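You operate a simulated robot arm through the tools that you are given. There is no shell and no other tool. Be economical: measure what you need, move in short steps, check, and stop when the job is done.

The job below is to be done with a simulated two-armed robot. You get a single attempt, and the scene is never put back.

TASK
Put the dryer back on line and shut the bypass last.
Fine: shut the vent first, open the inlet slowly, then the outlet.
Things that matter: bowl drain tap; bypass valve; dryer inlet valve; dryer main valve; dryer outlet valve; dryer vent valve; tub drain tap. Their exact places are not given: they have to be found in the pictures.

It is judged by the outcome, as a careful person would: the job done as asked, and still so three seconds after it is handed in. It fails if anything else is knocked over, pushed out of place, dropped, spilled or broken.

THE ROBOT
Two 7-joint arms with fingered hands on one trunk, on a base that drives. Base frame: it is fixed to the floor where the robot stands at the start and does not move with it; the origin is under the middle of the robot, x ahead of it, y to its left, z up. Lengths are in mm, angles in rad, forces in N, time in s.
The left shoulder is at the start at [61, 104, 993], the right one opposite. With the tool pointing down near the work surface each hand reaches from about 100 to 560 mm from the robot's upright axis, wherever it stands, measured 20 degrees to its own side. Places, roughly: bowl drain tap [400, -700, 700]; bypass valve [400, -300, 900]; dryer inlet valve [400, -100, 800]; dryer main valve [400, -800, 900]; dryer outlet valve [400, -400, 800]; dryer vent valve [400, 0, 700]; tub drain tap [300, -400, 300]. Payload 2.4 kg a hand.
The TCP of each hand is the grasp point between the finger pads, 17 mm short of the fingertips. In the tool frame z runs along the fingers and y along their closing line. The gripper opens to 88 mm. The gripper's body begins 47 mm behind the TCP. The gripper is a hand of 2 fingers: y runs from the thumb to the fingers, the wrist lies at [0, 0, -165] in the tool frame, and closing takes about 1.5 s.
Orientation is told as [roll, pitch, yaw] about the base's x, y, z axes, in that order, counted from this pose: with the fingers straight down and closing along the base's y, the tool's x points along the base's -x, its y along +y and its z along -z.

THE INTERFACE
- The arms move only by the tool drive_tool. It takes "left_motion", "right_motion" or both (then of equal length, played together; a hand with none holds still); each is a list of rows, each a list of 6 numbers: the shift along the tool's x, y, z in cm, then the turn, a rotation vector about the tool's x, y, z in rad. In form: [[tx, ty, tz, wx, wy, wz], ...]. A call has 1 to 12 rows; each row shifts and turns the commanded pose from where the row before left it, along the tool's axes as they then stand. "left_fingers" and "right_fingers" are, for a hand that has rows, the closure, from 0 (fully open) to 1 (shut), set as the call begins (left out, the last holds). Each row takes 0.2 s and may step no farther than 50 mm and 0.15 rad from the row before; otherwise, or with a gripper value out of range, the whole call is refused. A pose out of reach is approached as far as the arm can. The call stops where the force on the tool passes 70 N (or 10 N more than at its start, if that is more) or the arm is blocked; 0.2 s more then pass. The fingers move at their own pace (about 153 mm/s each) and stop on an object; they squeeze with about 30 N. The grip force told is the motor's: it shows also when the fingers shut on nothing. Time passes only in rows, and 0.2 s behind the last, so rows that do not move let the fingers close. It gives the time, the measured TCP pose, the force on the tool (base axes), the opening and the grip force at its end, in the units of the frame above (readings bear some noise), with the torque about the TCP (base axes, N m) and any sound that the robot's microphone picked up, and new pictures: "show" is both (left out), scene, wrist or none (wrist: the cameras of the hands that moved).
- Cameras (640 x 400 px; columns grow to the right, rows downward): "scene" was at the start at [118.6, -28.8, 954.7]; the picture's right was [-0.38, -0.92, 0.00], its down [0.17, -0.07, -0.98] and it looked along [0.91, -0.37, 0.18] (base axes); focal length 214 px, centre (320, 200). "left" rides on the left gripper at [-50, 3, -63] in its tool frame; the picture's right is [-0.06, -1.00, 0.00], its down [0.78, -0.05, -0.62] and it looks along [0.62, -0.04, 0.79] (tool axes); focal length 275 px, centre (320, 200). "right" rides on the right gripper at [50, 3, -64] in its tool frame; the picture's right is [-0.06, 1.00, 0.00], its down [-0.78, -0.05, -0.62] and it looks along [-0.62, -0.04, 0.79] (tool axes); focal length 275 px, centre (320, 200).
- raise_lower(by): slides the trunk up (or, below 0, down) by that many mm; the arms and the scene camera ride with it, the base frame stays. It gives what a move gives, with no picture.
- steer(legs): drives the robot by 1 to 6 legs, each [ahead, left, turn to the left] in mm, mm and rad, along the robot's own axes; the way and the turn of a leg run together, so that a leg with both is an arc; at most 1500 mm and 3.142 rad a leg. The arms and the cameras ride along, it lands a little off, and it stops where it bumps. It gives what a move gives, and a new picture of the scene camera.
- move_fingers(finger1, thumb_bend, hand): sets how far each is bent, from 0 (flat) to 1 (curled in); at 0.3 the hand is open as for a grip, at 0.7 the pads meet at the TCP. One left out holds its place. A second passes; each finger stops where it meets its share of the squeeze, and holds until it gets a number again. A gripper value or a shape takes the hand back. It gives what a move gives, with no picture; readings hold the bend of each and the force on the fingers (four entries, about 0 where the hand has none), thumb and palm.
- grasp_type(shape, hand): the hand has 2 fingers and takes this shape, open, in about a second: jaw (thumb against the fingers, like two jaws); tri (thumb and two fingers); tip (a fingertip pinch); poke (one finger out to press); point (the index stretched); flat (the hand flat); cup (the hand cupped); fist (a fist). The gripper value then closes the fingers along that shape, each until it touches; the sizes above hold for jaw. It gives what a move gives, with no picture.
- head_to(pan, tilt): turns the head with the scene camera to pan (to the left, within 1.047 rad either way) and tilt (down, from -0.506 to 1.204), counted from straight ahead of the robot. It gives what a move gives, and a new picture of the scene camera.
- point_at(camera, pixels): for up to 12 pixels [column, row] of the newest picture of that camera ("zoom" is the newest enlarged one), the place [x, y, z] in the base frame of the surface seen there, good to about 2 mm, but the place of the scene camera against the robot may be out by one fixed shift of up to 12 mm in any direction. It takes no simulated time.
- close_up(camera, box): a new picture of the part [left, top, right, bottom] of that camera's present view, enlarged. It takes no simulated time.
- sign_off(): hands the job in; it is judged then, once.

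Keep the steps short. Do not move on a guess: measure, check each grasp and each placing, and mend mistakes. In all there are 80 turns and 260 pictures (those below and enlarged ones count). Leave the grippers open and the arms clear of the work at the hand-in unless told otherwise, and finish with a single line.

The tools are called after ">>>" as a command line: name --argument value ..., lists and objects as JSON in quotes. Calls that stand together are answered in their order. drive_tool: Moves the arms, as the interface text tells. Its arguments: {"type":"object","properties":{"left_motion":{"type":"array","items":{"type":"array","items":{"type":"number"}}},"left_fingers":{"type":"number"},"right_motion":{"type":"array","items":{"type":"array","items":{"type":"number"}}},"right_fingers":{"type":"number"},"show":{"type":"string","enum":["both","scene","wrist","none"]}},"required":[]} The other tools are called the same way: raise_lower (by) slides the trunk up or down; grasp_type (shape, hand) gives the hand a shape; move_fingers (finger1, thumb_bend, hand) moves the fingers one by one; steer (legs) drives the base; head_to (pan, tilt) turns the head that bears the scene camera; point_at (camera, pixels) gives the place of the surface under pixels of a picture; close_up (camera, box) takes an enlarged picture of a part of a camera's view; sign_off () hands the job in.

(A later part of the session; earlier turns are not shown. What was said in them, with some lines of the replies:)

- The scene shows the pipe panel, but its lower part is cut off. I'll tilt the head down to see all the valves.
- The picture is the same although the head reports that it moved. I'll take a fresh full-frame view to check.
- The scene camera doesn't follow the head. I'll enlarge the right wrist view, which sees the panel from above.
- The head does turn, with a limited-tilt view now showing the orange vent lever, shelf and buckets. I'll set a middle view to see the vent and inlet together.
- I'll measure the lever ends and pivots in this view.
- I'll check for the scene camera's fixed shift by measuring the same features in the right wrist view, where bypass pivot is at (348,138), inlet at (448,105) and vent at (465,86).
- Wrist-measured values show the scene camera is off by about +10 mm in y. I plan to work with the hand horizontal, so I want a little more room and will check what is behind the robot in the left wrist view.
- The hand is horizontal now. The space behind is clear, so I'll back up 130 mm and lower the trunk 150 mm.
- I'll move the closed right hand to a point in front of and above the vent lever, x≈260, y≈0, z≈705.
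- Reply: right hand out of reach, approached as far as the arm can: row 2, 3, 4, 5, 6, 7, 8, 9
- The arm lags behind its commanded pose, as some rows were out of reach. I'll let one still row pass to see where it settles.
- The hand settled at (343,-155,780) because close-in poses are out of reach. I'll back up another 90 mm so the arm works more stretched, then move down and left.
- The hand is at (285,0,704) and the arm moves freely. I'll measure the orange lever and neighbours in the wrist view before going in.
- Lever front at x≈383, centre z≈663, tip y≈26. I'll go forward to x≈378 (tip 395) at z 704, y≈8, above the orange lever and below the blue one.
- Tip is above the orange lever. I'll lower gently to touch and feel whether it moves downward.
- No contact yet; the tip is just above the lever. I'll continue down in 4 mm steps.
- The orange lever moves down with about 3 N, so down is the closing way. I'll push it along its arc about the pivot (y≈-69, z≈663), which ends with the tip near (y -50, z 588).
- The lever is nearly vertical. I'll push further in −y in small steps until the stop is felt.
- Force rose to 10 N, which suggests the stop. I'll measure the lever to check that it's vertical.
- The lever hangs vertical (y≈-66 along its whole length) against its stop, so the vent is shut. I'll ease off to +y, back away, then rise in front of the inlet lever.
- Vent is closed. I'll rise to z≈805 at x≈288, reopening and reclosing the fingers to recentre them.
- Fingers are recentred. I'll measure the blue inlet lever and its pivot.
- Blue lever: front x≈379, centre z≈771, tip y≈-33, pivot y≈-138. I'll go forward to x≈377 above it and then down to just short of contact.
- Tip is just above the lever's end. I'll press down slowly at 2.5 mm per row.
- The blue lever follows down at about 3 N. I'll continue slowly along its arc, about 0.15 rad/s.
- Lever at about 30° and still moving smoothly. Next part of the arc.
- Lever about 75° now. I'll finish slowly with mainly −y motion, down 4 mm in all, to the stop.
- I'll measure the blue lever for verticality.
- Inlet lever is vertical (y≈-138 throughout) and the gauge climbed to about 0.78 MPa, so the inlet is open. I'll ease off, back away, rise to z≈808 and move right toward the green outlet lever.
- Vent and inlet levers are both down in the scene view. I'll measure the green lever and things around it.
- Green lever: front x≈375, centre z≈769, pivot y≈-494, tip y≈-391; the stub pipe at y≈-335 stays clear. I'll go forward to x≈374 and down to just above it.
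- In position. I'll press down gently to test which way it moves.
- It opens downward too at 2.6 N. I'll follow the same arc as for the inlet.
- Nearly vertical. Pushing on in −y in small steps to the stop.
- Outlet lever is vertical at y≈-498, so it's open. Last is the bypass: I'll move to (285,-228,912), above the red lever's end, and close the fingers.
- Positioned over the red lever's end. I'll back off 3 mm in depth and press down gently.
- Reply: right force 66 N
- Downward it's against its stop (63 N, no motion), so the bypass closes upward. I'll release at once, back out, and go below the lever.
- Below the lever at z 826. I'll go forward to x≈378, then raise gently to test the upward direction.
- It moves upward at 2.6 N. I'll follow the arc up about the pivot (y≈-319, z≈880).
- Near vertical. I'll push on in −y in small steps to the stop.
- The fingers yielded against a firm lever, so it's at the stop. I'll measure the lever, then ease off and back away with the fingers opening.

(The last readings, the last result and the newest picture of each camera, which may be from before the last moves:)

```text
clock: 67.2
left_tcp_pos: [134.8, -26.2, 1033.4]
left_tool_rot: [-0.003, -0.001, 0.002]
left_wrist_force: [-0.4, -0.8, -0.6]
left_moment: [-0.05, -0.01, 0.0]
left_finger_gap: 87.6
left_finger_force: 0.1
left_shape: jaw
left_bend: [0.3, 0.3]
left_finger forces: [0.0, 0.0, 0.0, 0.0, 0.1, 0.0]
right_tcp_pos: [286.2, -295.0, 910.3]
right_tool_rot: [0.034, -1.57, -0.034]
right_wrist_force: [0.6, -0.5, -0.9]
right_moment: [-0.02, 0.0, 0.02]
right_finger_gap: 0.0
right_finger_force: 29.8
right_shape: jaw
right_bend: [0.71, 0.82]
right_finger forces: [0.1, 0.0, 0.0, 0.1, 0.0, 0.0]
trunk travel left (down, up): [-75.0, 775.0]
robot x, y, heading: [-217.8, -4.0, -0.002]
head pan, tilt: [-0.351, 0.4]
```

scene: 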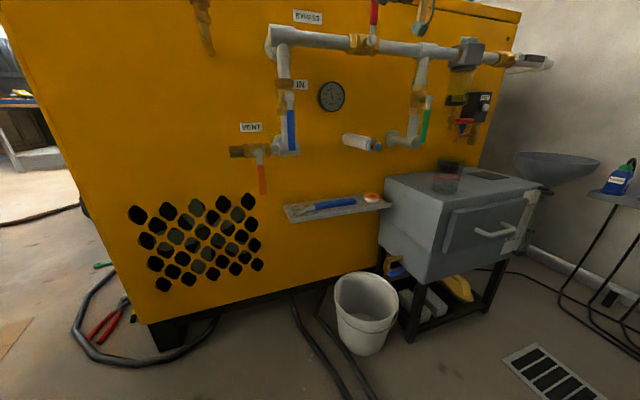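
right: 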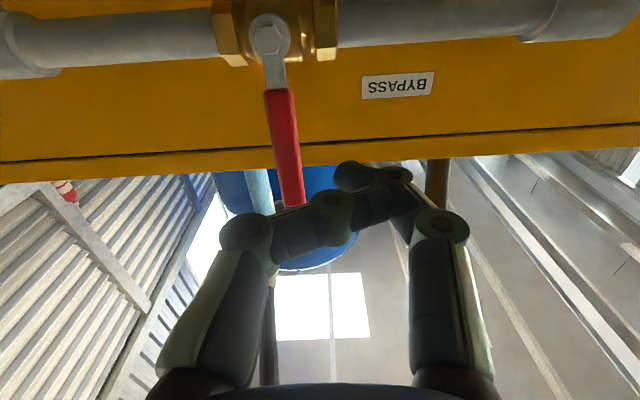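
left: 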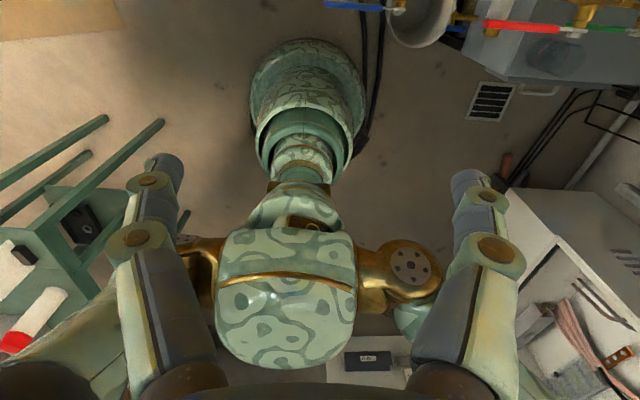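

Bypass lever is upright across its pipe at y≈-319. I'll open the fingers and check the whole panel once more.

>>> drive_tool --right_motion '[[0, 0, -2, 0, 0, 0], [0, 0, -2, 0, 0, 0], [0, 0, 0, 0, 0, 0], [0, 0, 0, 0, 0, 0], [0, 0, 0, 0, 0, 0], [0, 0, 0, 0, 0, 0]]' --right_fingers 0 --show "none"

>>> head_to --pan -0.45 --tilt 0.25

>>> close_up --camera "scene" --box '[180, 20, 580, 270]'

```text
clock: 68.6
left_tcp_pos: [135.4, -25.8, 1032.6]
left_tool_rot: [-0.001, -0.001, 0.002]
left_wrist_force: [0.0, 0.8, 0.7]
left_moment: [0.05, 0.02, -0.01]
left_finger_gap: 88.0
left_finger_force: 0.0
left_shape: jaw
left_bend: [0.3, 0.3]
left_finger forces: [0.1, 0.0, 0.0, 0.1, 0.1, 0.0]
right_tcp_pos: [246.9, -296.8, 909.9]
right_tool_rot: [0.105, -1.571, -0.106]
right_wrist_force: [-0.2, -0.2, 0.8]
right_moment: [0.02, -0.03, -0.03]
right_finger_gap: 88.1
right_finger_force: 0.1
right_shape: jaw
right_bend: [0.3, 0.3]
right_finger forces: [0.1, 0.1, 0.0, 0.0, 0.1, 0.0]
trunk travel left (down, up): [-75.0, 775.0]
robot x, y, heading: [-220.3, 0.7, -0.002]
head pan, tilt: [-0.351, 0.4]
```

```text
clock: 69.3
left_tcp_pos: [135.8, -26.4, 1032.3]
left_tool_rot: [-0.002, -0.002, 0.002]
left_wrist_force: [-0.6, -0.3, 0.1]
left_moment: [-0.01, 0.03, 0.04]
left_finger_gap: 88.1
left_finger_force: 0.1
left_shape: jaw
left_bend: [0.3, 0.3]
left_finger forces: [0.0, 0.0, 0.1, 0.1, 0.0, 0.1]
right_tcp_pos: [246.8, -295.4, 909.2]
right_tool_rot: [0.181, -1.569, -0.178]
right_wrist_force: [0.9, 0.5, -0.2]
right_moment: [0.02, 0.01, -0.03]
right_finger_gap: 88.3
right_finger_force: 0.0
right_shape: jaw
right_bend: [0.3, 0.3]
right_finger forces: [0.0, 0.1, 0.0, 0.0, 0.1, 0.0]
trunk travel left (down, up): [-75.0, 775.0]
robot x, y, heading: [-222.3, 7.0, 0.002]
head pan, tilt: [-0.45, 0.25]
```

scene: 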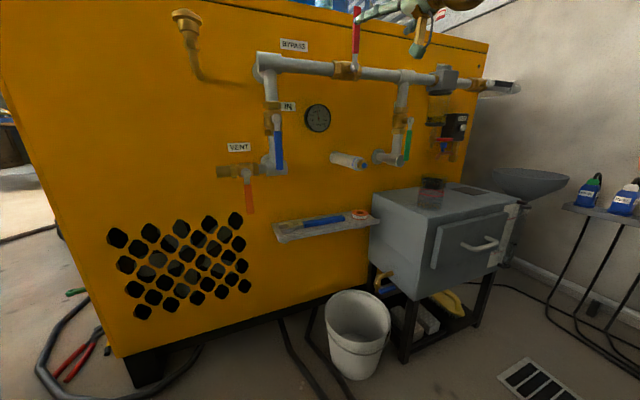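

```text
1.60 times, centred on (380, 145) of scene
```

zoom: 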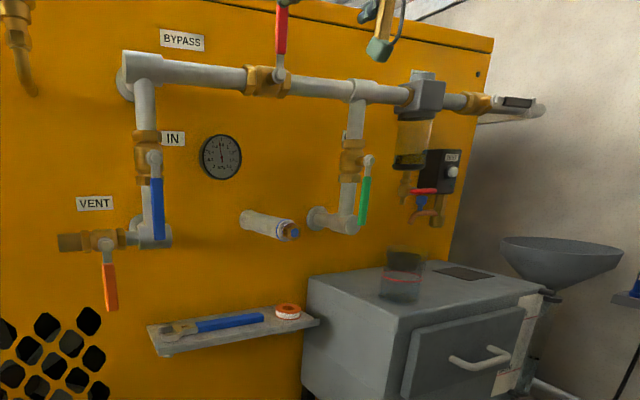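

All the levers are where they should be: vent crosswise (shut), inlet and outlet in line (open), bypass crosswise (shut), and main untouched. The hands are open and clear, so I'm handing in.

>>> sign_off

```text
The job is handed in.
```

The dryer is back on line: I shut the vent, opened the inlet slowly (gauge rose to about 0.78 MPa), opened the outlet, and shut the bypass last.
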